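You operate a simulated robot arm through the tools that you are given. There is no shell and no other tool. Be economical: measure what you need, move in short steps, check, and stop when the job is done.

The job below is to be done with a simulated robot arm. You get a single attempt, and the scene is never put back.

## Task
Take the tamper on the top of the long table and put it away on the top of the goods bench. Take the sauce jug on the top of the long table and put it away on the top of the filling bench. Take the white cartridge from the top of the long table and put it on the label well. Open the long drawer, fetch the teal sleeve and set it in the inside of the long drawer and shut the drawer again. Open the turn plate, put the pasta jug on the top of the turn plate, then shut the plate. The order is free. Set down upright: sauce jug, pasta jug.

It is judged by the outcome, as a careful person would: the job done as asked, and still so three seconds after it is handed in. It fails if anything else is knocked over, pushed out of place, dropped, spilled or broken.

## Robot
A 7-joint arm with a vacuum gripper on a trunk, on a base that drives. Base frame: it is fixed to the floor where the robot stands at the start and does not move with it; the origin is under the middle of the robot, x ahead of it, y to its left, z up; the surface under the hand at the start is at about z = 850. Lengths are in mm, angles in rad, forces in N, time in s.
Its first joint turns from -2.897 to 2.897 rad. Places, roughly: inside of the long drawer [600, 900, 700]; label well (22x17 cm) [4100, -2620, 960]; long drawer [600, 900, 800]; pasta jug (13x8x11 cm) [500, 900, 900]; sauce jug (13x8x11 cm) [700, 100, 900]; tamper [500, 0, 1000]; teal sleeve [750, 1000, 1000]; top of the filling bench [-4400, 3700, 800]; top of the goods bench [-4400, 6400, 700]; top of the turn plate [700, 1400, 900]; turn plate [600, 1400, 900]; white cartridge [750, 750, 750]. Payload 1.06 kg.
Tool frame: the origin (TCP) lies in the middle of the cups' lips, and z points out of the cups. The gripper has 1 cup of 24 mm across, covering 24 by 24 mm (tool x, y); the bellows give 8 mm. With the vacuum on, a cup seals on a smooth face that it is pressed against (1 to 4 N); it does not hold porous or soft things. The pull reaches 23 N.
Orientation is that of the tool frame in the base frame, as a unit quaternion [w, x, y, z]. With the cups facing straight down, the tool's x points along the base's -x, its y along +y and its z along -z.

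## Interface
- The arm moves only by the tool apply_moves. Its argument "increments" is a list of rows, each a list of 7 numbers: the shift along the tool's x, y, z in units of 100 mm (1.0 is 100 mm), then the turn, a rotation vector about the tool's x, y, z in units of 60 degrees (1.0 is 60 degrees), then the vacuum: 1 switches it on, 0 off. In form: [[x, y, z, rx, ry, rz, suction], ...]. A call has 1 to 8 rows; each row is the pose to reach, as a shift and turn from the pose commanded when the call began, along the tool's axes at that moment. A call with a number of a shift or a turn outside -1 to 1 is refused whole. Rows are played at 5 a second. More than 50 mm and 0.15 rad between two rows, or a gripper value outside its range, and nothing of the call is played. Where a pose cannot be reached the arm comes as near as it can. A force on the tool above 40 N (or 10 N above the force at the start of the call, whichever is more), or a blocked arm, ends the call early, and 0.2 s more pass. The pull builds up within a second once a cup has sealed. Time passes only in rows, and 0.2 s behind the last, so rows that repeat a pose give it time. It gives the time, the measured TCP pose, the force on the tool (base axes) and the pull of the vacuum at its end, in the units of the frame above (readings bear some noise), with the torque about the TCP (base axes, N m) and any sound that the robot's microphone picked up.
- Cameras (640 x 400 px; columns grow to the right, rows downward): "scene" is now at [149.6, 242.4, 1460.5]; the picture's right is [0.64, -0.77, 0.00], its down [-0.59, -0.50, -0.64] and it looks along [0.49, 0.41, -0.77] (base axes); focal length 265 px, centre (320, 200). "wrist" rides on the gripper at [78, 19, -96] in the tool frame; the picture's right is [-0.24, 0.97, 0.00], its down [-0.71, -0.17, -0.69] and it looks along [-0.67, -0.16, 0.73] (tool axes); focal length 243 px, centre (320, 200). There is no depth. A picture from a camera that has moved, and an enlarged one, comes with that camera's place and axes in the base frame and with its lens. The place of the scene camera against the robot may be out by one fixed shift of up to 25 mm in any direction.
- capture(camera): a new picture of that camera. No time passes.
- drive_base(legs): drives the robot by 1 to 6 legs, each [ahead, left, turn to the left] in mm, mm and rad, along the robot's own axes; the way and the turn of a leg run together, so that a leg with both is an arc; at most 1500 mm and 3.142 rad a leg. The arm and the cameras ride along, it lands a little off, and it stops where it bumps. It gives what a move gives.
- head_to(pan, tilt): turns the head with the scene camera to pan (to the left, within 2.094 rad either way) and tilt (down, from -0.506 to 1.204), counted from straight ahead of the robot. It gives what a move gives.
- zoom(camera, box): a new picture of the part [left, top, right, bottom] of that camera's present view, enlarged. No time passes.
- job_done(): hands the job in; it is judged then, once.

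Work in short steps. Places have to be worked out from the pictures, the camera data and where the tool is seen: move nearer, look again, correct. Check each grasp and each placing, and mend what went wrong. You have 207 turns and 200 pictures in all, those below and enlarged ones among them. Switch the vacuum off and draw the arm clear of the work before you hand the job in, unless the task says otherwise.

The tools are called after "Request:" as a command line: name --pt "numbers of a row" for each row, then --argument value for the rest, lists and objects as JSON in quotes. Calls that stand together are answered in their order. apply_moves: Moves the arm, as the interface text tells. Its arguments: {"type":"object","properties":{"increments":{"type":"array","items":{"type":"array","items":{"type":"number"}}}},"required":["increments"]} The other tools are called the same way: drive_base (legs) drives the base; head_to (pan, tilt) turns the head that bears the scene camera; capture (camera) takes a picture; zoom (camera, box) takes an enlarged picture of a part of a camera's view; job_done () hands the job in.

At the start:

```text
t: 0.0
ee_pos: [503.1, 308.1, 1164.5]
tool_rot: [0.0, 0.001, 1.0, 0.0]
force: [0.5, 0.6, -0.2]
moment: [0.02, -0.02, 0.03]
pull: 0.1
robot x, y, heading: [-0.7, -2.2, 0.004]
head pan, tilt: [0.696, 0.883]
```

scene: 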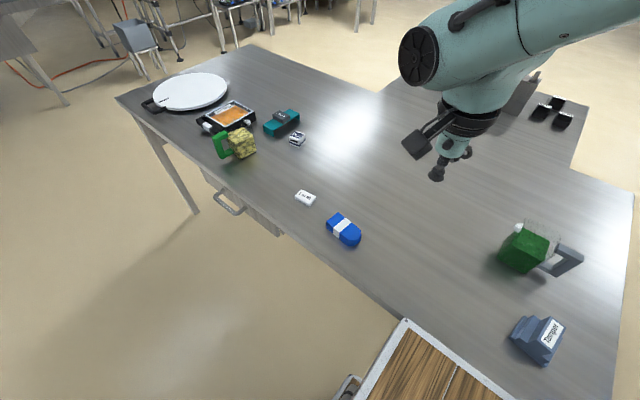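
wrist: 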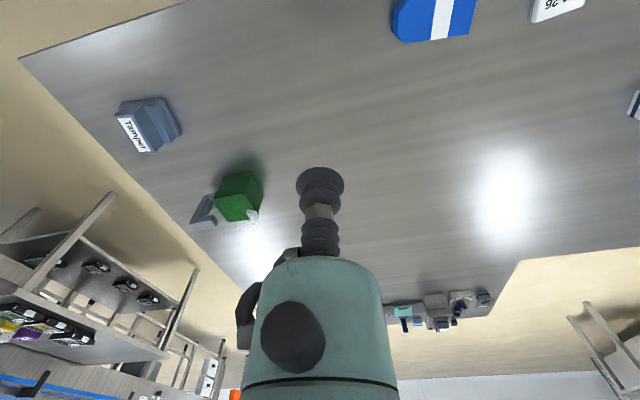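

The scene shows the long table with tamper, green jug, blue and white items, the turn plate at far left and the drawer handle at the near edge. I'll zoom in on the parts.

Request:
zoom --camera "scene" --box '[120, 60, 320, 185]'

Request:
zoom --camera "scene" --box '[180, 130, 400, 268]'

Request:
zoom --camera "scene" --box '[460, 190, 640, 390]'

```text
3.20 times, centred on (220, 122) of scene
camera zoom: at [149.6, 242.4, 1460.5], right [0.64, -0.77, 0.0], down [-0.59, -0.5, -0.64], along [0.49, 0.41, -0.77], focal length 849 px, centre (640, 448)
```

zoom: 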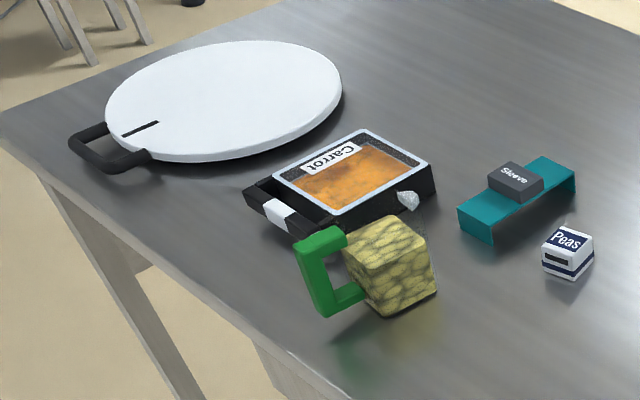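

```text
2.90 times, centred on (290, 199) of scene
camera zoom: at [149.6, 242.4, 1460.5], right [0.64, -0.77, 0.0], down [-0.59, -0.5, -0.64], along [0.49, 0.41, -0.77], focal length 769 px, centre (407, 203)
```

zoom: 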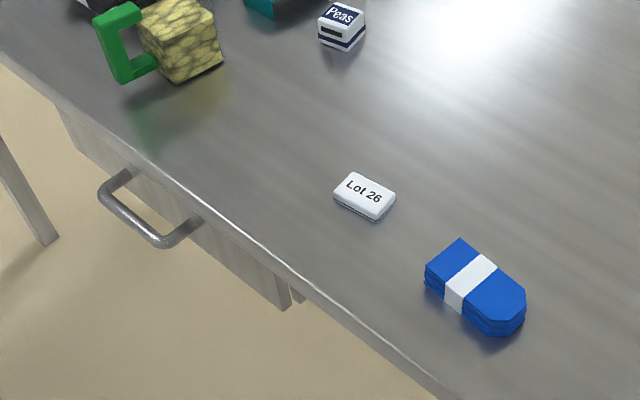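

```text
2.00 times, centred on (550, 290) of scene
camera zoom: at [149.6, 242.4, 1460.5], right [0.64, -0.77, 0.0], down [-0.59, -0.5, -0.64], along [0.49, 0.41, -0.77], focal length 530 px, centre (-140, 20)
```

zoom: 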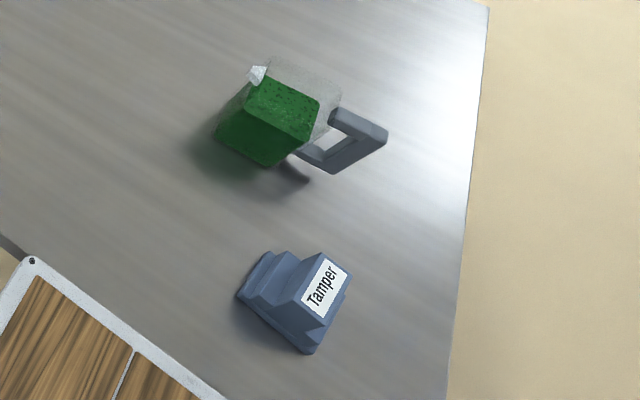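

Peas (near [694,807]) best matches the given white cartridge place; I need a look at the rest of the surroundings. I turn the head right/down to view the board near the robot and the table's right side.

Request:
head_to --pan 0.0 --tilt 1.1

Request:
capture --camera "scene"

Request:
head_to --pan -0.7 --tilt 0.3

Request:
capture --camera "scene"

Request:
head_to --pan 2.09 --tilt 0.3

Request:
capture --camera "scene"

```text
t: 1.1
ee_pos: [502.8, 307.1, 1166.2]
tool_rot: [0.0, 0.001, 1.0, 0.001]
force: [0.3, -0.4, -0.6]
moment: [0.05, 0.0, 0.02]
pull: 0.0
robot x, y, heading: [1.6, -2.7, -0.003]
head pan, tilt: [0.0, 1.1]
```

```text
194 pictures are left
camera scene: at [154.1, 193.4, 1445.3], right [0.0, -1.0, 0.0], down [-0.89, 0.0, -0.45], along [0.45, 0.0, -0.89], focal length 265 px, centre (320, 200)
```

scene: 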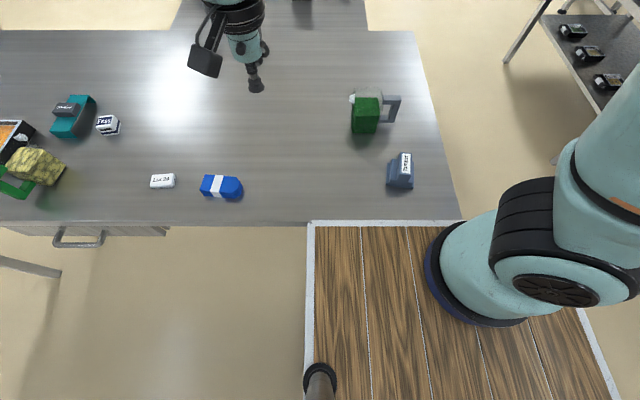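

```text
t: 2.2
ee_pos: [503.1, 308.3, 1166.3]
tool_rot: [-0.001, 0.0, 1.0, 0.001]
force: [0.3, 0.0, -0.1]
moment: [0.01, 0.0, 0.03]
pull: 0.1
robot x, y, heading: [1.7, 1.4, -0.003]
head pan, tilt: [-0.7, 0.3]
```

```text
193 pictures are left
camera scene: at [162.4, 133.2, 1511.3], right [-0.64, -0.77, 0.0], down [-0.23, 0.19, -0.95], along [0.73, -0.61, -0.3], focal length 265 px, centre (320, 200)
```

scene: 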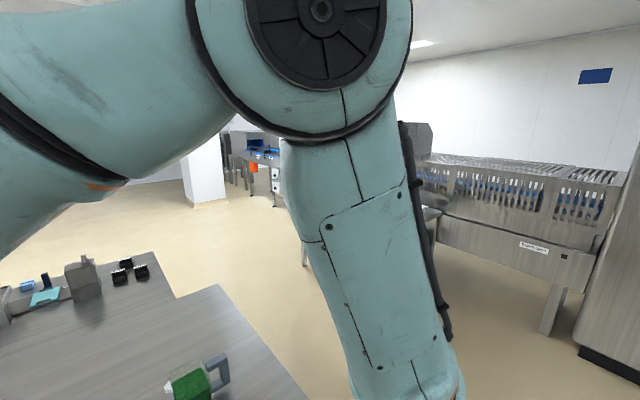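

```text
t: 4.7
ee_pos: [502.1, 307.4, 1166.0]
tool_rot: [-0.001, 0.001, 1.0, 0.0]
force: [0.8, 0.7, 0.3]
moment: [0.02, 0.03, 0.01]
pull: 0.0
robot x, y, heading: [1.0, 2.4, 0.003]
head pan, tilt: [2.089, 0.3]
```

```text
192 pictures are left
camera scene: at [44.8, 274.5, 1511.4], right [0.87, 0.5, 0.0], down [0.15, -0.26, -0.96], along [-0.47, 0.83, -0.3], focal length 265 px, centre (320, 200)
```

scene: 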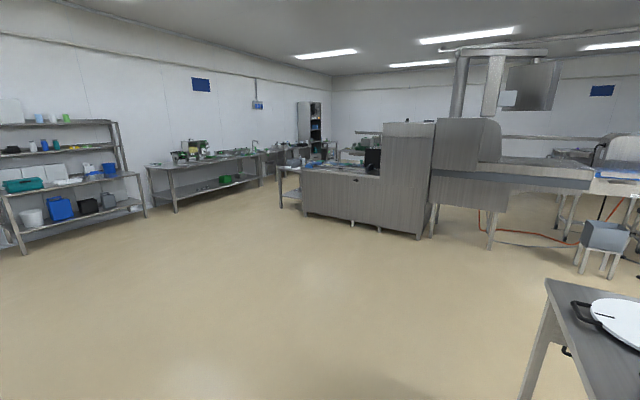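

The wooden deck seems to be the robot's own top. I look at it from other head angles to learn its extent and height, since I can possibly carry things on it.

Request:
head_to --pan 1.5 --tilt 1.2

Request:
capture --camera "scene"

Request:
head_to --pan -1.2 --tilt 1.2

Request:
capture --camera "scene"

Request:
head_to --pan 1.3 --tilt 0.6

Request:
capture --camera "scene"

```text
t: 5.8
ee_pos: [503.2, 308.6, 1166.6]
tool_rot: [0.0, 0.0, 1.0, 0.0]
force: [-0.1, 0.8, 0.2]
moment: [0.03, -0.03, -0.01]
pull: 0.0
robot x, y, heading: [3.1, -2.9, -0.001]
head pan, tilt: [1.499, 1.201]
```

```text
191 pictures are left
camera scene: at [95.0, 249.2, 1439.3], right [1.0, -0.07, 0.0], down [-0.07, -0.93, -0.36], along [0.03, 0.36, -0.93], focal length 265 px, centre (320, 200)
```

scene: 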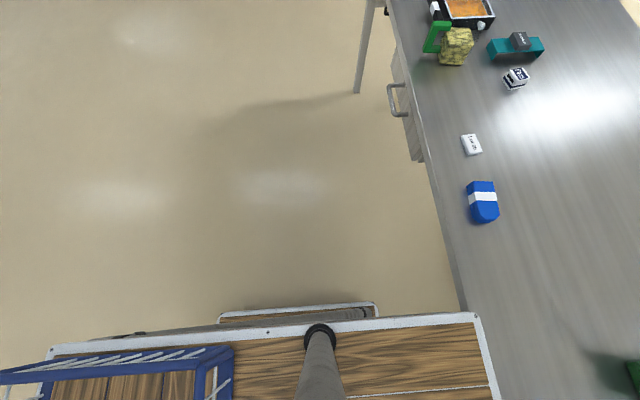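

```text
t: 8.2
ee_pos: [502.7, 307.8, 1166.1]
tool_rot: [0.0, 0.0, 1.0, 0.0]
force: [-0.4, -0.6, 0.4]
moment: [-0.04, 0.02, 0.0]
pull: 0.1
robot x, y, heading: [2.5, 1.4, -0.001]
head pan, tilt: [-1.201, 1.201]
```

```text
190 pictures are left
camera scene: at [111.2, 141.2, 1439.3], right [-0.93, -0.36, 0.0], down [-0.34, 0.87, -0.36], along [0.13, -0.34, -0.93], focal length 265 px, centre (320, 200)
```

scene: 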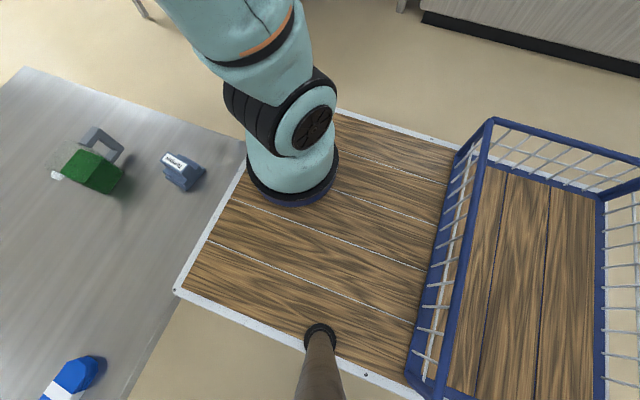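

```text
t: 10.5
ee_pos: [503.7, 308.3, 1167.2]
tool_rot: [0.0, 0.0, 1.0, 0.001]
force: [-0.7, 0.2, 0.8]
moment: [0.0, 0.01, 0.01]
pull: 0.0
robot x, y, heading: [2.2, 1.2, -0.004]
head pan, tilt: [1.3, 0.6]
```

```text
189 pictures are left
camera scene: at [114.6, 278.5, 1483.9], right [0.96, -0.27, 0.0], down [-0.15, -0.54, -0.82], along [0.22, 0.79, -0.57], focal length 265 px, centre (320, 200)
```

scene: 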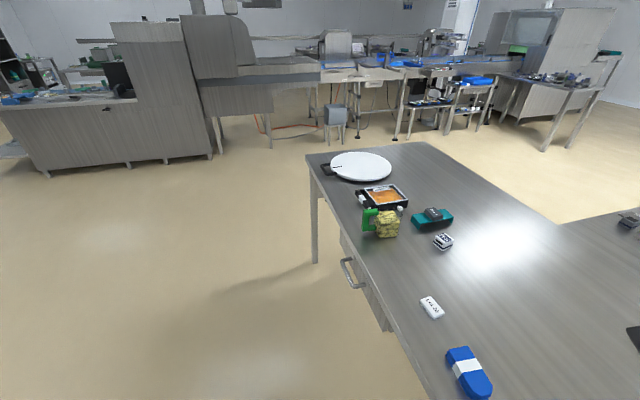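

Stereo gives: table z≈855, Peas≈(685,797), sleeve≈(718,888), drawer handle≈(355,806,~795), robot deck up to about x=350 and y=±215. I drive 200 mm left so that the arm reaches handle, sleeve and drawer from the side, clear of the drawer's path.

Request:
drive_base --legs '[[0, 200, 0]]'

Request:
head_to --pan 1.0 --tilt 0.9

Request:
capture --camera "scene"

Request:
capture --camera "wrist"

```text
t: 12.1
ee_pos: [503.5, 504.9, 1166.3]
tool_rot: [0.0, 0.002, 1.0, 0.0]
force: [0.1, -0.3, 0.1]
moment: [0.03, 0.04, 0.02]
pull: 0.0
robot x, y, heading: [-0.0, 198.0, -0.001]
head pan, tilt: [1.3, 0.6]
```

```text
t: 12.9
ee_pos: [503.7, 503.7, 1165.4]
tool_rot: [0.0, 0.001, 1.0, 0.0]
force: [0.2, 0.3, 0.0]
moment: [0.0, 0.03, 0.02]
pull: 0.1
robot x, y, heading: [-0.6, 199.0, -0.003]
head pan, tilt: [1.0, 0.901]
```

```text
188 pictures are left
camera scene: at [132.1, 453.8, 1459.2], right [0.84, -0.54, 0.0], down [-0.42, -0.66, -0.62], along [0.34, 0.52, -0.78], focal length 265 px, centre (320, 200)
```

scene: 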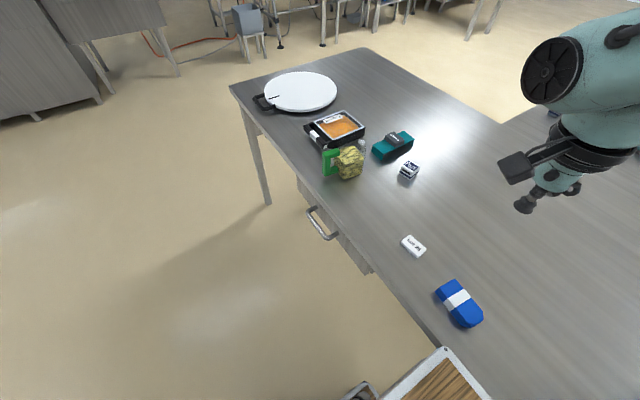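

```text
187 pictures are left
camera wrist: at [423.9, 524.7, 1260.6], right [0.24, 0.97, 0.0], down [0.71, -0.17, 0.69], along [0.67, -0.16, -0.73], focal length 243 px, centre (320, 200)
```

wrist: 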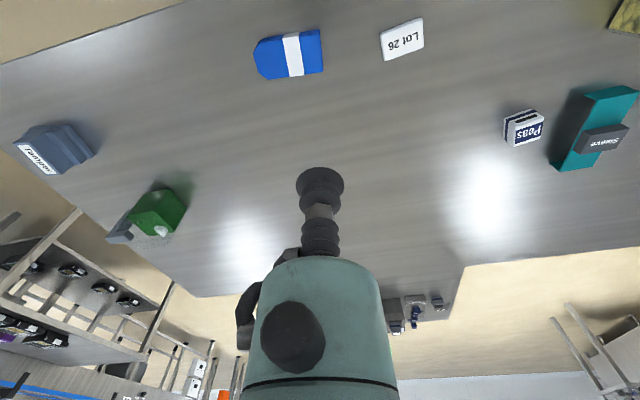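

The handle is well seen; I move the arm in steps to above the handle area (about x 380, y 790) at safe height for a wrist look.

Request:
apply_moves --pt "0.15 0.35 0 0 0 0 0" --pt "0.3 0.7 0 0 0 0 0" --pt "0.45 1.0 0 0 0 0 0"

Request:
apply_moves --pt "0.2 0.35 0 0 0 0 0" --pt "0.4 0.7 0 0 0 0 0" --pt "0.6 1.0 0 0 0 0 0"

Request:
apply_moves --pt "0.2 0.35 0.2 0 0 0 0" --pt "0.4 0.7 0.5 0 0 0 0" --pt "0.4 0.95 0.9 0 0 0 0"

Request:
capture --camera "wrist"

Request:
capture --camera "scene"

```text
t: 13.7
ee_pos: [455.7, 605.7, 1165.8]
tool_rot: [0.0, 0.001, 1.0, 0.001]
force: [0.5, -0.3, -0.8]
moment: [0.03, 0.02, -0.01]
pull: 0.1
robot x, y, heading: [0.8, 198.4, -0.002]
head pan, tilt: [1.0, 0.901]
```

```text
t: 14.5
ee_pos: [399.6, 705.4, 1164.7]
tool_rot: [0.0, 0.001, 1.0, 0.0]
force: [-1.0, -0.1, 0.6]
moment: [0.01, 0.0, 0.01]
pull: 0.0
robot x, y, heading: [-1.3, 197.5, -0.004]
head pan, tilt: [1.0, 0.901]
```

```text
refused: row 2 steps farther than a row can; nothing moved
```

```text
186 pictures are left
camera wrist: at [319.5, 725.0, 1260.5], right [0.24, 0.97, 0.0], down [0.71, -0.17, 0.69], along [0.67, -0.16, -0.73], focal length 243 px, centre (320, 200)
```

wrist: 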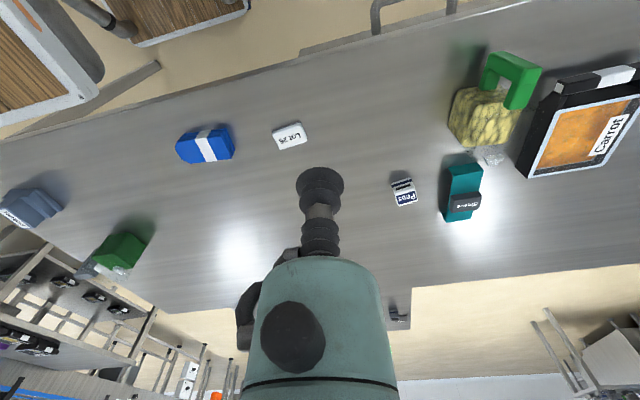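

```text
185 pictures are left
camera scene: at [132.4, 453.3, 1459.2], right [0.84, -0.54, 0.0], down [-0.42, -0.66, -0.62], along [0.34, 0.52, -0.78], focal length 265 px, centre (320, 200)
```

scene: 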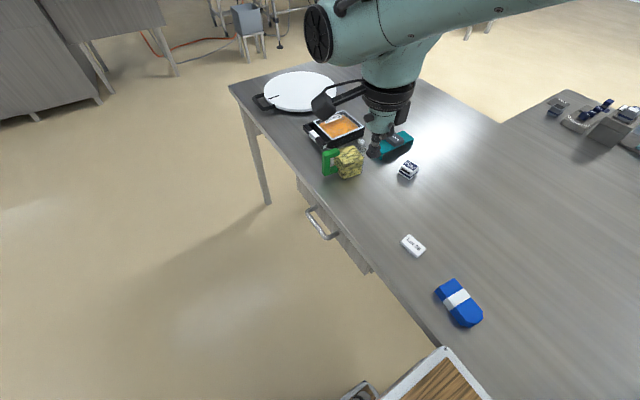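

The handle enters at the wrist view's top. I move back in x and further left to see it whole.

Request:
apply_moves --pt "0.3 0.3 0 0 0 0 0" --pt "0.6 0.6 0.1 0 0 0 0" --pt "0.9 0.9 0.2 0 0 0 0"

Request:
apply_moves --pt "0.2 0 0.4 0 0 0 0" --pt "0.4 0 0.8 0 0 0 0"

Request:
capture --camera "wrist"

Request:
zoom --camera "scene" --box '[240, 120, 440, 280]'

```text
t: 15.3
ee_pos: [311.5, 796.2, 1147.0]
tool_rot: [0.0, 0.002, 1.0, 0.001]
force: [-0.3, -0.7, 0.6]
moment: [0.01, 0.01, -0.01]
pull: 0.0
robot x, y, heading: [-3.5, 194.4, 0.002]
head pan, tilt: [1.0, 0.901]
```

```text
t: 15.9
ee_pos: [268.4, 796.5, 1065.6]
tool_rot: [0.0, 0.0, 1.0, 0.0]
force: [0.1, -0.5, 0.2]
moment: [-0.01, 0.0, 0.02]
pull: 0.0
robot x, y, heading: [3.0, 199.1, -0.001]
head pan, tilt: [1.0, 0.901]
```

```text
184 pictures are left
camera wrist: at [189.0, 816.1, 1160.5], right [0.24, 0.97, 0.0], down [0.71, -0.17, 0.68], along [0.67, -0.16, -0.73], focal length 243 px, centre (320, 200)
```

wrist: 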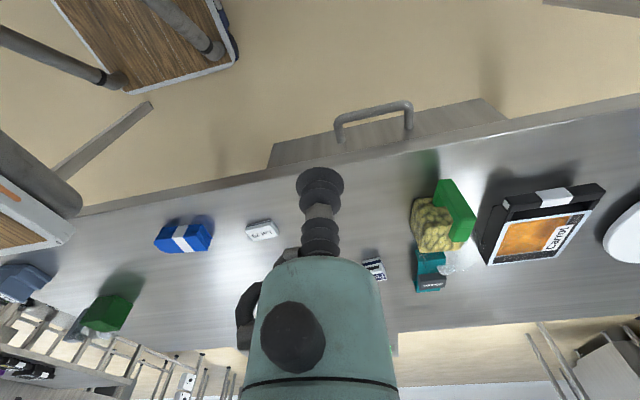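

```text
2.50 times, centred on (340, 200) of scene
camera zoom: at [132.4, 453.5, 1459.1], right [0.84, -0.54, 0.0], down [-0.42, -0.66, -0.62], along [0.34, 0.52, -0.78], focal length 663 px, centre (270, 200)
```

zoom: 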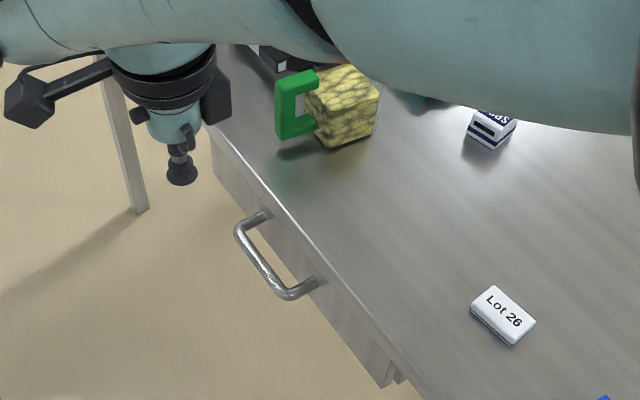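

Combining both cameras: handle bar at x≈358, y≈800–900, z≈800; front face and table edge x≈402. I plan to hook the bar from behind with the tool leaning back 35°. First approach and tilt.

Request:
apply_moves --pt "-0.1 0.25 0.3 0 0 0 0" --pt "-0.2 0.4 0.7 0 0 0 0" --pt "-0.2 0.54 1.0 0 0 0 0"

Request:
apply_moves --pt "0 0 0 0 -0.117 0 0" --pt "0 0 0 0 -0.233 0 0" --pt "0 0 0 0 -0.35 0 0" --pt "0 0 0 0 -0.467 0 0" --pt "0 0 0 0 -0.583 0 0" --pt "0 0 0 0 -0.583 0 0"

Request:
capture --camera "wrist"

Request:
capture --camera "scene"

```text
t: 16.7
ee_pos: [288.8, 848.8, 966.7]
tool_rot: [0.001, 0.001, 1.0, -0.001]
force: [0.0, -0.2, 0.2]
moment: [0.02, -0.03, 0.04]
pull: 0.0
robot x, y, heading: [1.6, 193.4, -0.003]
head pan, tilt: [1.0, 0.901]
```

```text
t: 18.1
ee_pos: [289.1, 848.5, 966.0]
tool_rot: [0.302, 0.0, 0.953, 0.0]
force: [0.5, 0.6, -0.3]
moment: [0.03, 0.02, 0.02]
pull: 0.0
robot x, y, heading: [3.0, 198.4, -0.002]
head pan, tilt: [1.0, 0.901]
```

```text
182 pictures are left
camera wrist: at [169.1, 869.4, 998.1], right [0.19, 0.97, 0.14], down [0.19, -0.17, 0.97], along [0.96, -0.16, -0.21], focal length 243 px, centre (320, 200)
```

wrist: 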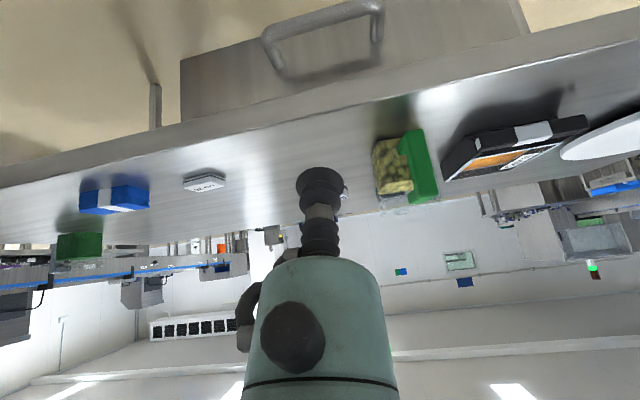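

```text
181 pictures are left
camera scene: at [132.1, 453.8, 1459.1], right [0.84, -0.54, 0.0], down [-0.42, -0.66, -0.62], along [0.34, 0.52, -0.78], focal length 265 px, centre (320, 200)
```

scene: 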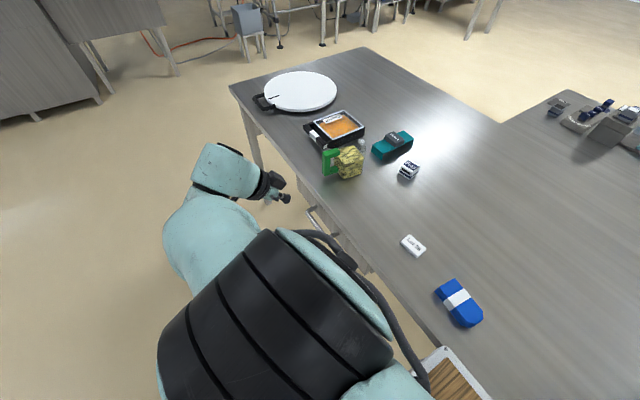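

Handle spans y≈810–912, bar x≈347, front x≈402. I move onto the insertion line above the gap at y=860.

Request:
apply_moves --pt "0.1 0.06 0.45 0 0 0 0" --pt "0.2 0.12 0.9 0 0 0 0" --pt "0.2 0.12 0.95 0 0 0 0"

Request:
capture --camera "wrist"

Request:
zoom --camera "scene" --box '[220, 140, 420, 265]'

```text
t: 18.9
ee_pos: [326.9, 861.9, 876.6]
tool_rot: [0.301, 0.001, 0.954, -0.001]
force: [0.6, -0.2, 0.0]
moment: [0.0, 0.03, 0.0]
pull: 0.0
robot x, y, heading: [-1.3, 196.8, -0.003]
head pan, tilt: [1.0, 0.901]
```

```text
180 pictures are left
camera wrist: at [206.6, 881.9, 908.8], right [0.19, 0.97, 0.14], down [0.19, -0.17, 0.97], along [0.96, -0.16, -0.21], focal length 243 px, centre (320, 200)
```

wrist: 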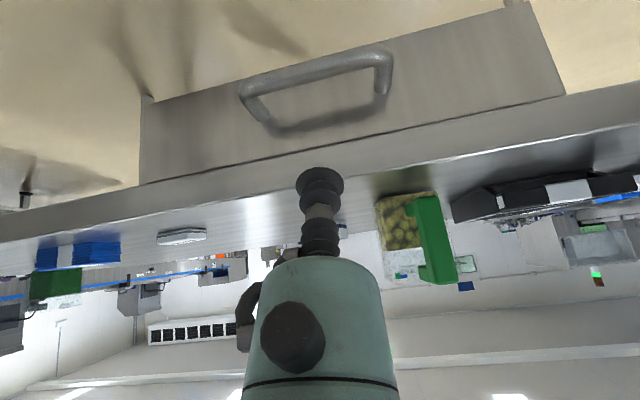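

```text
3.20 times, centred on (320, 202) of scene
camera zoom: at [132.0, 453.7, 1459.1], right [0.84, -0.54, 0.0], down [-0.42, -0.66, -0.62], along [0.34, 0.52, -0.78], focal length 849 px, centre (320, 192)
```

zoom: 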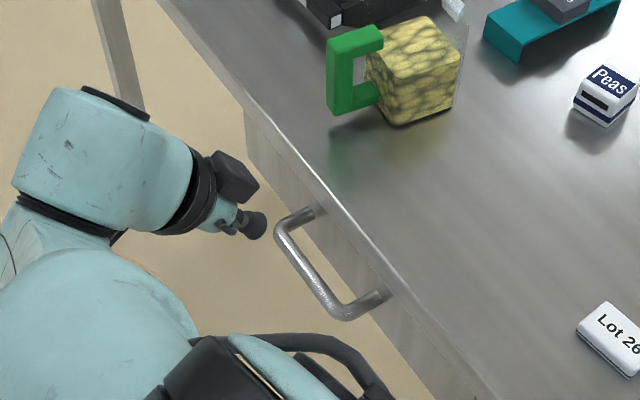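

Re-triangulating from the two wrist views: bar at about x=375, z=765, y=863; front about x=435. (The scene camera is shifted by about +7,+26.) I insert along the tool axis, first 90 mm.

Request:
apply_moves --pt "0.02 0 0.45 0 0 0 0" --pt "0.03 0 0.9 0 0 0 0" --pt "0.03 0 0.9 0 0 0 0"

Request:
capture --camera "wrist"

Request:
zoom --camera "scene" --box '[220, 140, 420, 265]'

```text
t: 19.7
ee_pos: [375.0, 859.9, 803.3]
tool_rot: [0.301, 0.001, 0.954, -0.001]
force: [-0.2, -0.6, -0.9]
moment: [0.02, -0.06, 0.02]
pull: 0.1
robot x, y, heading: [1.8, 197.8, 0.002]
head pan, tilt: [1.0, 0.901]
```

```text
178 pictures are left
camera wrist: at [255.1, 881.0, 836.1], right [0.19, 0.97, 0.13], down [0.19, -0.17, 0.97], along [0.96, -0.16, -0.22], focal length 243 px, centre (320, 200)
```

wrist: 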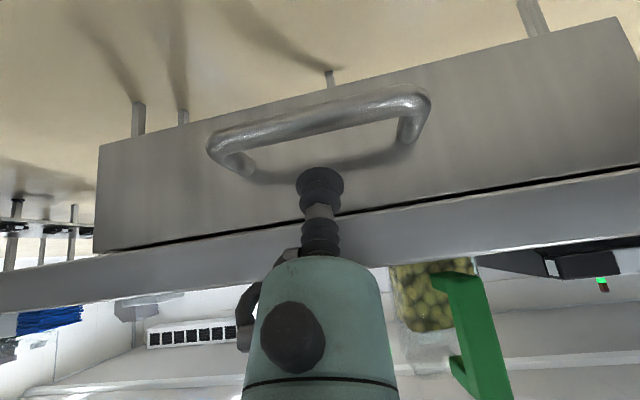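

```text
3.20 times, centred on (320, 202) of scene
camera zoom: at [132.1, 453.8, 1459.1], right [0.84, -0.54, 0.0], down [-0.42, -0.66, -0.62], along [0.34, 0.52, -0.78], focal length 849 px, centre (320, 192)
```

zoom: 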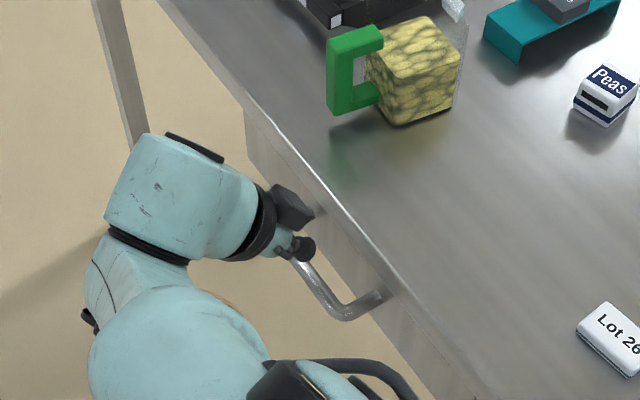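

Geometry confirmed (bar at ~375,763). I insert the remaining 60 mm behind the bar.

Request:
apply_moves --pt "0 0.02 0.2 0 0 0 0" --pt "0 0.02 0.4 0 0 0 0" --pt "0 0.02 0.6 0 0 0 0" --pt "0 0.02 0.62 0 0 0 0"

Request:
capture --camera "wrist"

```text
t: 20.7
ee_pos: [408.2, 863.3, 753.1]
tool_rot: [0.3, -0.001, 0.954, 0.002]
force: [-22.6, -2.0, 10.3]
moment: [-0.11, -1.53, -0.35]
pull: 0.1
robot x, y, heading: [-0.9, 195.5, 0.002]
head pan, tilt: [1.0, 0.901]
```

```text
176 pictures are left
camera wrist: at [287.9, 883.8, 785.0], right [0.19, 0.97, 0.14], down [0.19, -0.17, 0.97], along [0.96, -0.16, -0.22], focal length 243 px, centre (320, 200)
```

wrist: 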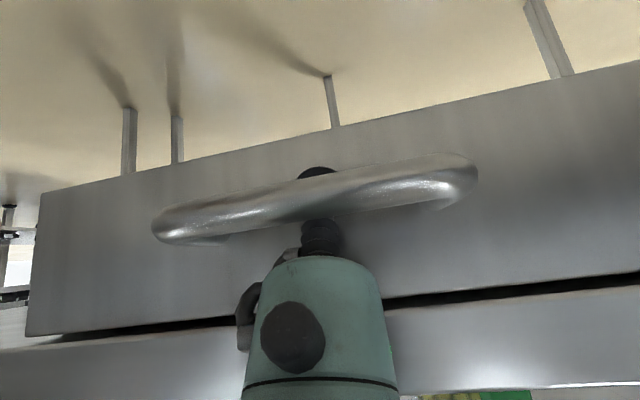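

The cup is behind the bar, touching the front. I pull straight back (-x) 100 mm.

Request:
apply_moves --pt "0.164 0 -0.115 0 0 0 0" --pt "0.328 0 -0.23 0 0 0 0" --pt "0.492 0 -0.344 0 0 0 0" --pt "0.655 0 -0.459 0 0 0 0" --pt "0.82 0 -0.574 0 0 0 0"

Request:
capture --camera "scene"

```text
t: 21.9
ee_pos: [309.8, 863.9, 749.3]
tool_rot: [0.301, 0.001, 0.954, 0.0]
force: [0.4, -0.4, 0.5]
moment: [-0.02, -0.01, 0.02]
pull: 0.0
robot x, y, heading: [1.0, 200.0, -0.0]
head pan, tilt: [1.0, 0.901]
```

```text
175 pictures are left
camera scene: at [132.3, 453.7, 1459.1], right [0.84, -0.54, 0.0], down [-0.42, -0.66, -0.62], along [0.34, 0.52, -0.78], focal length 265 px, centre (320, 200)
```

scene: 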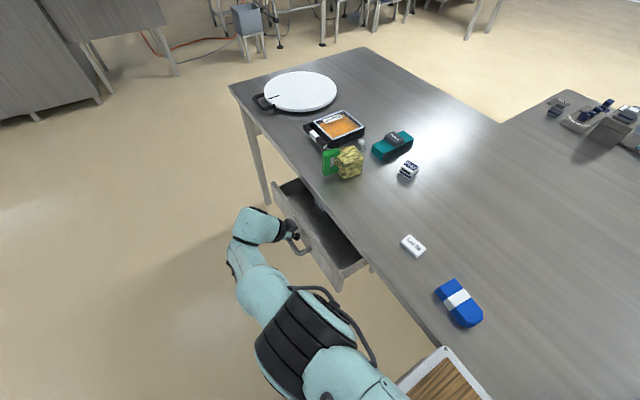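

The drawer slides easily. I keep pulling another 200 mm.

Request:
apply_moves --pt "0.164 0 -0.115 0 0 0 0" --pt "0.328 0 -0.23 0 0 0 0" --pt "0.492 0 -0.344 0 0 0 0" --pt "0.655 0 -0.459 0 0 0 0" --pt "0.82 0 -0.574 0 0 0 0"

Request:
apply_moves --pt "0.164 0 -0.115 0 0 0 0" --pt "0.328 0 -0.23 0 0 0 0" --pt "0.492 0 -0.344 0 0 0 0" --pt "0.655 0 -0.459 0 0 0 0" --pt "0.82 0 -0.574 0 0 0 0"

Request:
capture --camera "scene"

```text
t: 23.1
ee_pos: [214.6, 863.8, 752.5]
tool_rot: [0.299, 0.002, 0.954, -0.001]
force: [0.7, -0.7, 0.9]
moment: [-0.01, 0.08, -0.05]
pull: 0.0
robot x, y, heading: [1.2, 198.5, -0.0]
head pan, tilt: [1.0, 0.901]
```

```text
t: 24.3
ee_pos: [117.7, 851.1, 754.5]
tool_rot: [0.3, -0.002, 0.954, 0.001]
force: [-0.3, 0.4, -0.3]
moment: [-0.04, -0.01, -0.05]
pull: 0.0
out of reach, approached as far as the arm can: row 3, 4, 5
robot x, y, heading: [3.4, 195.7, -0.003]
head pan, tilt: [1.0, 0.901]
```

```text
174 pictures are left
camera scene: at [132.1, 453.7, 1459.1], right [0.84, -0.54, 0.0], down [-0.42, -0.66, -0.62], along [0.34, 0.52, -0.78], focal length 265 px, centre (320, 200)
```

scene: 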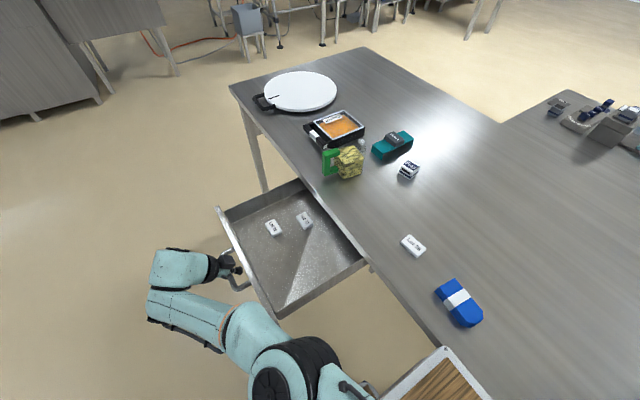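

The drawer is open about 290 mm; inside lie two white tiles. I lift straight up out of the handle, then return toward the table and straighten the tool.

Request:
apply_moves --pt "-0.23 0 -0.33 0 0 0 0" --pt "-0.46 0 -0.66 0 0 0 0" --pt "-0.69 0 -0.98 0 0 0 0"

Request:
apply_moves --pt "-0.35 -0.05 -0.2 0 0.117 0 0" --pt "-0.7 -0.1 -0.4 0 0.233 0 0" --pt "-0.95 -0.1 -0.5 0 0.35 0 0" --pt "-0.95 -0.1 -0.5 0 0.467 0 0" --pt "-0.95 -0.1 -0.5 0 0.583 0 0" --pt "-0.95 -0.1 -0.5 0 0.583 0 0"

Request:
capture --camera "scene"

Request:
capture --camera "wrist"

```text
t: 25.1
ee_pos: [121.8, 853.3, 871.1]
tool_rot: [0.301, 0.0, 0.954, 0.0]
force: [0.4, 0.4, 0.0]
moment: [-0.01, 0.03, 0.0]
pull: 0.0
robot x, y, heading: [-0.9, 202.5, 0.002]
head pan, tilt: [1.0, 0.901]
```

```text
t: 26.5
ee_pos: [169.3, 842.3, 969.0]
tool_rot: [0.0, 0.0, 1.0, 0.0]
force: [0.3, 0.4, -0.5]
moment: [0.01, -0.01, 0.02]
pull: 0.0
robot x, y, heading: [0.7, 196.4, 0.001]
head pan, tilt: [1.0, 0.901]
```

```text
173 pictures are left
camera scene: at [132.1, 453.7, 1459.1], right [0.84, -0.54, 0.0], down [-0.42, -0.66, -0.62], along [0.34, 0.52, -0.78], focal length 265 px, centre (320, 200)
```

scene: 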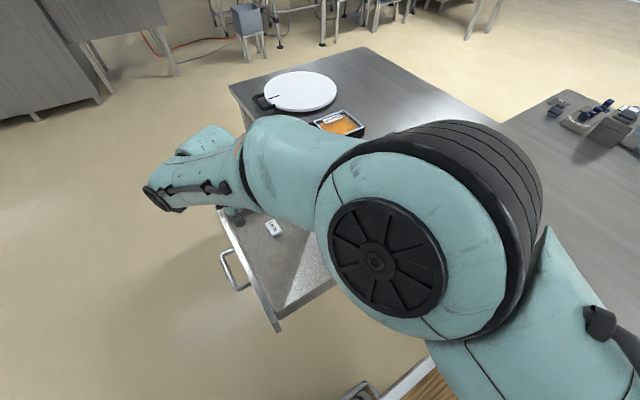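

```text
172 pictures are left
camera wrist: at [89.6, 862.5, 1064.7], right [0.24, 0.97, 0.0], down [0.71, -0.17, 0.68], along [0.66, -0.16, -0.73], focal length 243 px, centre (320, 200)
```

wrist: 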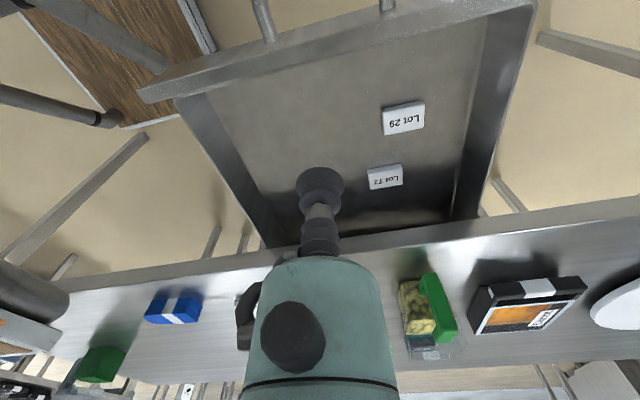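

The free part of the drawer is around x 200–370, y 700–830. Now I go over the table to view the sleeve from nearby.

Request:
apply_moves --pt "-0.3 0 -0.35 0 0 0 0" --pt "-0.65 0 -0.7 0 0 0 0" --pt "-0.95 0 -1.0 0 0 0 0"

Request:
apply_moves --pt "-0.5 0 0 0 0 0 0" --pt "-1.0 0 0 0 0 0 0"

Request:
apply_moves --pt "-0.5 0 0 0 0 0 0" --pt "-1.0 0 0 0 0 0 0"

Request:
apply_moves --pt "-0.5 0 0 0 0 0 0" --pt "-1.0 0.15 0 0 0 0 0"

Request:
capture --camera "wrist"

Request:
capture --camera "scene"

```text
t: 27.3
ee_pos: [264.7, 843.7, 1071.6]
tool_rot: [0.0, 0.0, 1.0, -0.001]
force: [0.4, 0.5, 0.3]
moment: [-0.01, -0.02, 0.01]
pull: 0.1
robot x, y, heading: [3.3, 200.7, 0.001]
head pan, tilt: [1.0, 0.901]
```

```text
t: 27.9
ee_pos: [363.4, 839.5, 1070.1]
tool_rot: [0.0, 0.0, 1.0, -0.001]
force: [-0.7, -0.6, 0.3]
moment: [0.07, 0.0, 0.01]
pull: 0.1
robot x, y, heading: [1.7, 193.7, 0.001]
head pan, tilt: [1.0, 0.901]
```

```text
t: 28.5
ee_pos: [463.7, 841.2, 1069.6]
tool_rot: [0.001, -0.001, 1.0, 0.0]
force: [0.0, -0.1, -0.6]
moment: [0.01, -0.03, 0.0]
pull: 0.0
robot x, y, heading: [0.9, 193.4, 0.003]
head pan, tilt: [1.0, 0.901]
```

```text
refused: row 2 steps farther than a row can; nothing moved
```

```text
171 pictures are left
camera wrist: at [383.9, 860.9, 1164.9], right [0.23, 0.97, 0.0], down [0.71, -0.17, 0.69], along [0.67, -0.16, -0.73], focal length 243 px, centre (320, 200)
```

wrist: 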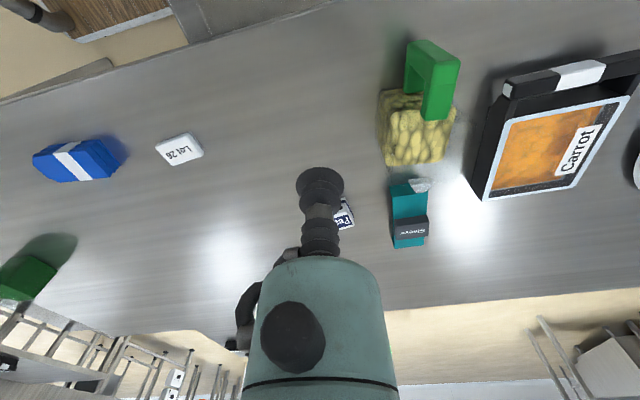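

```text
170 pictures are left
camera scene: at [131.4, 453.8, 1459.2], right [0.84, -0.54, 0.0], down [-0.42, -0.66, -0.62], along [0.34, 0.52, -0.78], focal length 265 px, centre (320, 200)
```

scene: 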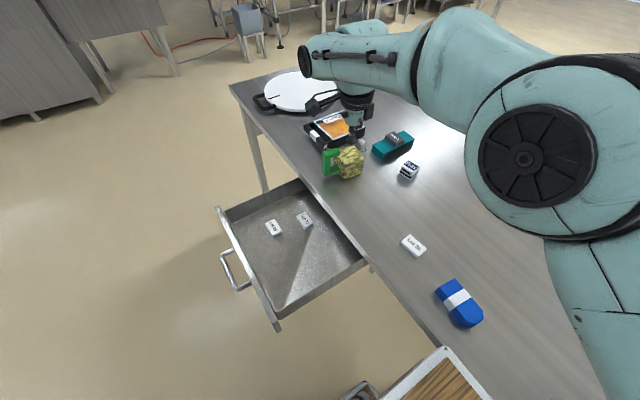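

Sleeve's grey block at about (718,936). I move closer for a better look.

Request:
apply_moves --pt "-0.45 0.1 0 0 0 0 0" --pt "-0.9 0.25 0 0 0 0 0" --pt "-1.0 0.4 0.3 0 0 0 0"

Request:
apply_moves --pt "-0.4 0.15 0 0 0 0 0" --pt "-0.8 0.3 0 0 0 0 0"

Request:
capture --camera "wrist"

Request:
zoom --camera "scene" --box '[300, 100, 460, 200]'

```text
t: 29.3
ee_pos: [558.9, 864.3, 1047.7]
tool_rot: [0.0, 0.001, 1.0, 0.0]
force: [-0.4, -0.9, -0.6]
moment: [-0.03, -0.03, -0.02]
pull: 0.1
out of reach, approached as far as the arm can: row 3
robot x, y, heading: [1.5, 196.3, -0.001]
head pan, tilt: [1.0, 0.901]
```

```text
t: 29.9
ee_pos: [604.8, 847.5, 1041.9]
tool_rot: [0.001, -0.002, 1.0, 0.0]
force: [-1.7, 0.0, 0.4]
moment: [-0.06, -0.15, -0.05]
pull: 0.1
out of reach, approached as far as the arm can: row 1, 2
robot x, y, heading: [2.4, 194.5, -0.001]
head pan, tilt: [1.0, 0.901]
```

```text
169 pictures are left
camera wrist: at [524.8, 867.7, 1137.2], right [0.23, 0.97, 0.0], down [0.71, -0.17, 0.69], along [0.67, -0.16, -0.73], focal length 243 px, centre (320, 200)
```

wrist: 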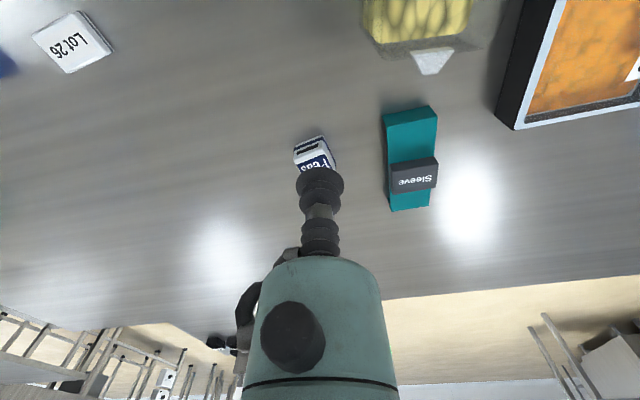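

```text
4.00 times, centred on (380, 150) of scene
camera zoom: at [130.6, 454.2, 1459.2], right [0.84, -0.54, 0.0], down [-0.42, -0.66, -0.62], along [0.34, 0.52, -0.78], focal length 1061 px, centre (80, 400)
```

zoom: 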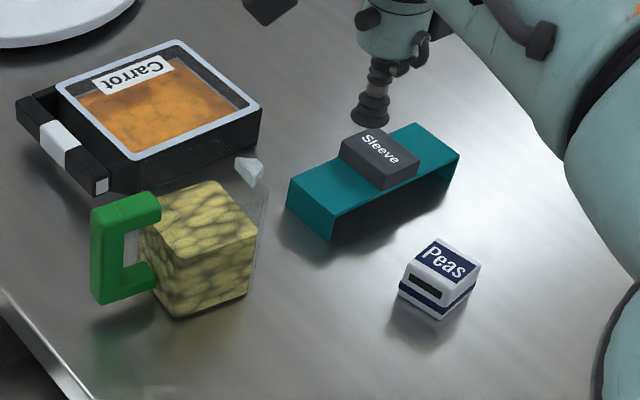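

The arm is at its limit here, so I drive 150 mm left (flank stays clear of the open drawer) and look again.

Request:
drive_base --legs '[[0, 150, 0]]'

Request:
apply_moves --pt "0 0 0 0 0 0 0"

Request:
capture --camera "wrist"

```text
t: 31.3
ee_pos: [607.1, 996.2, 1041.2]
tool_rot: [0.0, 0.0, 1.0, 0.0]
force: [0.3, 0.3, 0.8]
moment: [0.01, -0.01, 0.03]
pull: 0.1
robot x, y, heading: [-2.4, 346.6, 0.004]
head pan, tilt: [1.0, 0.901]
```

```text
t: 31.7
ee_pos: [607.2, 997.9, 1042.5]
tool_rot: [-0.001, 0.0, 1.0, 0.0]
force: [-1.1, 0.7, -0.7]
moment: [-0.01, 0.01, -0.01]
pull: 0.1
robot x, y, heading: [1.0, 345.6, -0.002]
head pan, tilt: [1.0, 0.901]
```

```text
167 pictures are left
camera wrist: at [527.6, 1017.8, 1136.7], right [0.23, 0.97, 0.0], down [0.71, -0.17, 0.69], along [0.67, -0.16, -0.73], focal length 243 px, centre (320, 200)
```

wrist: 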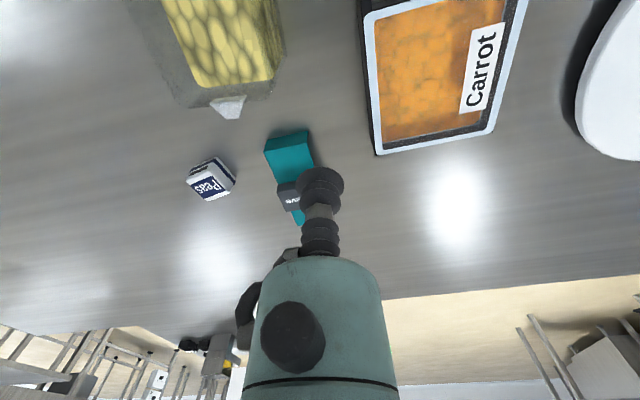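

Triangulated: sleeve block top at (722,935,≈908), Peas at (700,818). I move over the sleeve block.

Request:
apply_moves --pt "-0.35 -0.2 0.15 0 0 0 0" --pt "-0.7 -0.4 0.3 0 0 0 0" --pt "-1.0 -0.6 0.4 0 0 0 0"

Request:
apply_moves --pt "-0.14 -0.03 0.3 0 0 0 0" --pt "-0.14 -0.03 0.3 0 0 0 0"

Request:
capture --camera "wrist"

```text
t: 32.5
ee_pos: [707.3, 940.5, 1000.8]
tool_rot: [0.0, -0.001, 1.0, 0.0]
force: [-0.6, -0.1, -0.3]
moment: [-0.03, -0.07, -0.01]
pull: 0.0
robot x, y, heading: [-1.3, 348.8, 0.001]
head pan, tilt: [1.0, 0.901]
```

```text
t: 33.1
ee_pos: [722.2, 935.9, 971.2]
tool_rot: [0.0, 0.0, 1.0, -0.001]
force: [-0.3, 0.3, -0.3]
moment: [-0.01, -0.04, -0.02]
pull: 0.1
robot x, y, heading: [2.0, 347.8, 0.005]
head pan, tilt: [1.0, 0.901]
```

```text
166 pictures are left
camera wrist: at [642.2, 955.8, 1066.5], right [0.23, 0.97, 0.0], down [0.71, -0.17, 0.69], along [0.67, -0.16, -0.73], focal length 243 px, centre (320, 200)
```

wrist: 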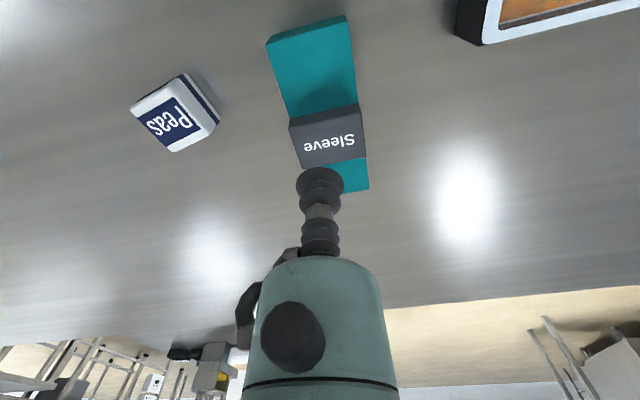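

Top face centre looks to be at (738,942). I shift there and descend to just above it with the vacuum on.

Request:
apply_moves --pt "-0.15 0.06 0.2 0 0 0 0" --pt "-0.15 0.06 0.45 0 0 0 1" --pt "-0.15 0.06 0.57 0 0 0 1" --pt "-0.15 0.06 0.6 0 0 0 1" --pt "-0.15 0.06 0.63 0 0 0 1" --pt "-0.15 0.06 0.63 0 0 0 1"

Request:
capture --camera "wrist"

```text
t: 34.5
ee_pos: [728.2, 929.9, 907.9]
tool_rot: [0.0, -0.001, 1.0, 0.0]
force: [0.8, 0.6, -0.4]
moment: [0.02, 0.02, 0.0]
pull: 0.0
out of reach, approached as far as the arm can: row 1, 2, 3, 4, 5, 6
robot x, y, heading: [2.0, 348.3, -0.002]
head pan, tilt: [1.0, 0.901]
```

```text
165 pictures are left
camera wrist: at [649.5, 950.5, 1002.7], right [0.23, 0.97, 0.0], down [0.71, -0.17, 0.69], along [0.67, -0.16, -0.73], focal length 243 px, centre (320, 200)
```

wrist: 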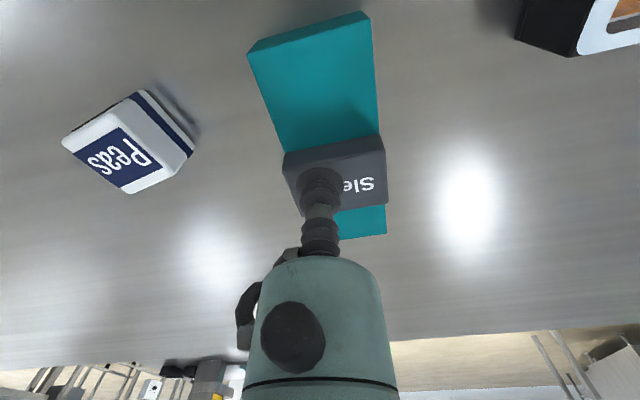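

The reach limit again. I lift, drive 60 mm left and 15 mm ahead, then re-aim.

Request:
apply_moves --pt "0 0 -0.35 0 0 0 0" --pt "0 0 -0.7 0 0 0 0"

Request:
drive_base --legs '[[15, 60, 0]]'

Request:
apply_moves --pt "0.05 -0.3 0 0 0 0 0" --pt "0.05 -0.48 0 0 0 0 0"

Request:
capture --camera "wrist"

```text
t: 35.1
ee_pos: [728.6, 931.2, 977.2]
tool_rot: [0.0, 0.0, 1.0, 0.0]
force: [-0.1, 0.5, -0.5]
moment: [-0.02, 0.01, 0.0]
pull: 0.0
robot x, y, heading: [0.3, 349.7, 0.001]
head pan, tilt: [1.0, 0.901]
```

```text
t: 36.0
ee_pos: [743.7, 991.2, 977.9]
tool_rot: [0.0, 0.0, 1.0, 0.0]
force: [0.2, 0.6, -0.4]
moment: [0.03, 0.02, -0.02]
pull: 0.0
robot x, y, heading: [15.9, 407.2, -0.006]
head pan, tilt: [1.0, 0.901]
```

```text
t: 36.6
ee_pos: [741.9, 979.5, 978.2]
tool_rot: [0.0, -0.001, 1.0, 0.0]
force: [-0.5, 0.1, 0.0]
moment: [-0.02, -0.03, -0.04]
pull: 0.0
out of reach, approached as far as the arm can: row 1, 2
robot x, y, heading: [14.2, 409.6, -0.001]
head pan, tilt: [1.0, 0.901]
```

```text
164 pictures are left
camera wrist: at [663.5, 999.7, 1073.3], right [0.23, 0.97, 0.0], down [0.71, -0.17, 0.69], along [0.67, -0.16, -0.73], focal length 243 px, centre (320, 200)
```

wrist: 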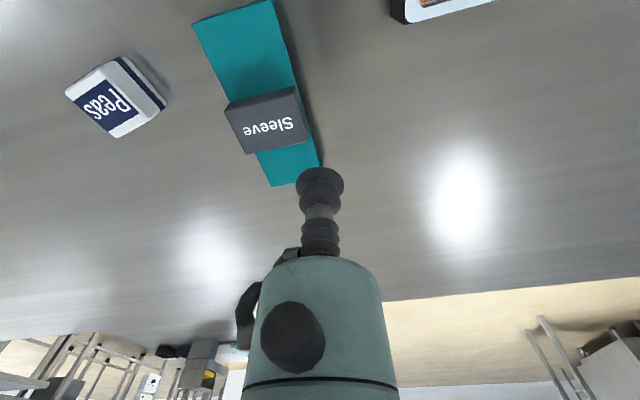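

The reading is (742,980); I command a corrective move to (738,943) and see.

Request:
apply_moves --pt "0.05 -0.18 0 0 0 0 0" --pt "0.05 -0.36 0 0 0 0 0" --pt "0.05 -0.36 0 0 0 0 0"

Request:
capture --camera "wrist"

```text
t: 37.4
ee_pos: [743.6, 979.5, 978.3]
tool_rot: [0.0, 0.0, 1.0, 0.0]
force: [0.3, -0.1, 0.8]
moment: [-0.01, -0.01, 0.01]
pull: 0.1
out of reach, approached as far as the arm can: row 1, 2, 3
robot x, y, heading: [13.5, 405.3, 0.001]
head pan, tilt: [1.0, 0.901]
```

```text
163 pictures are left
camera wrist: at [663.5, 999.7, 1073.1], right [0.23, 0.97, 0.0], down [0.71, -0.17, 0.68], along [0.67, -0.16, -0.73], focal length 243 px, centre (320, 200)
```

wrist: 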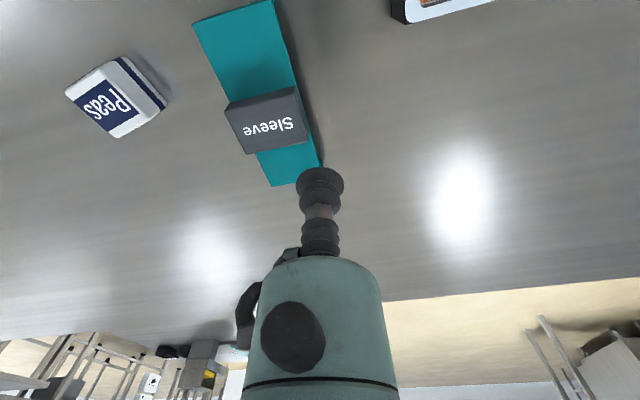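

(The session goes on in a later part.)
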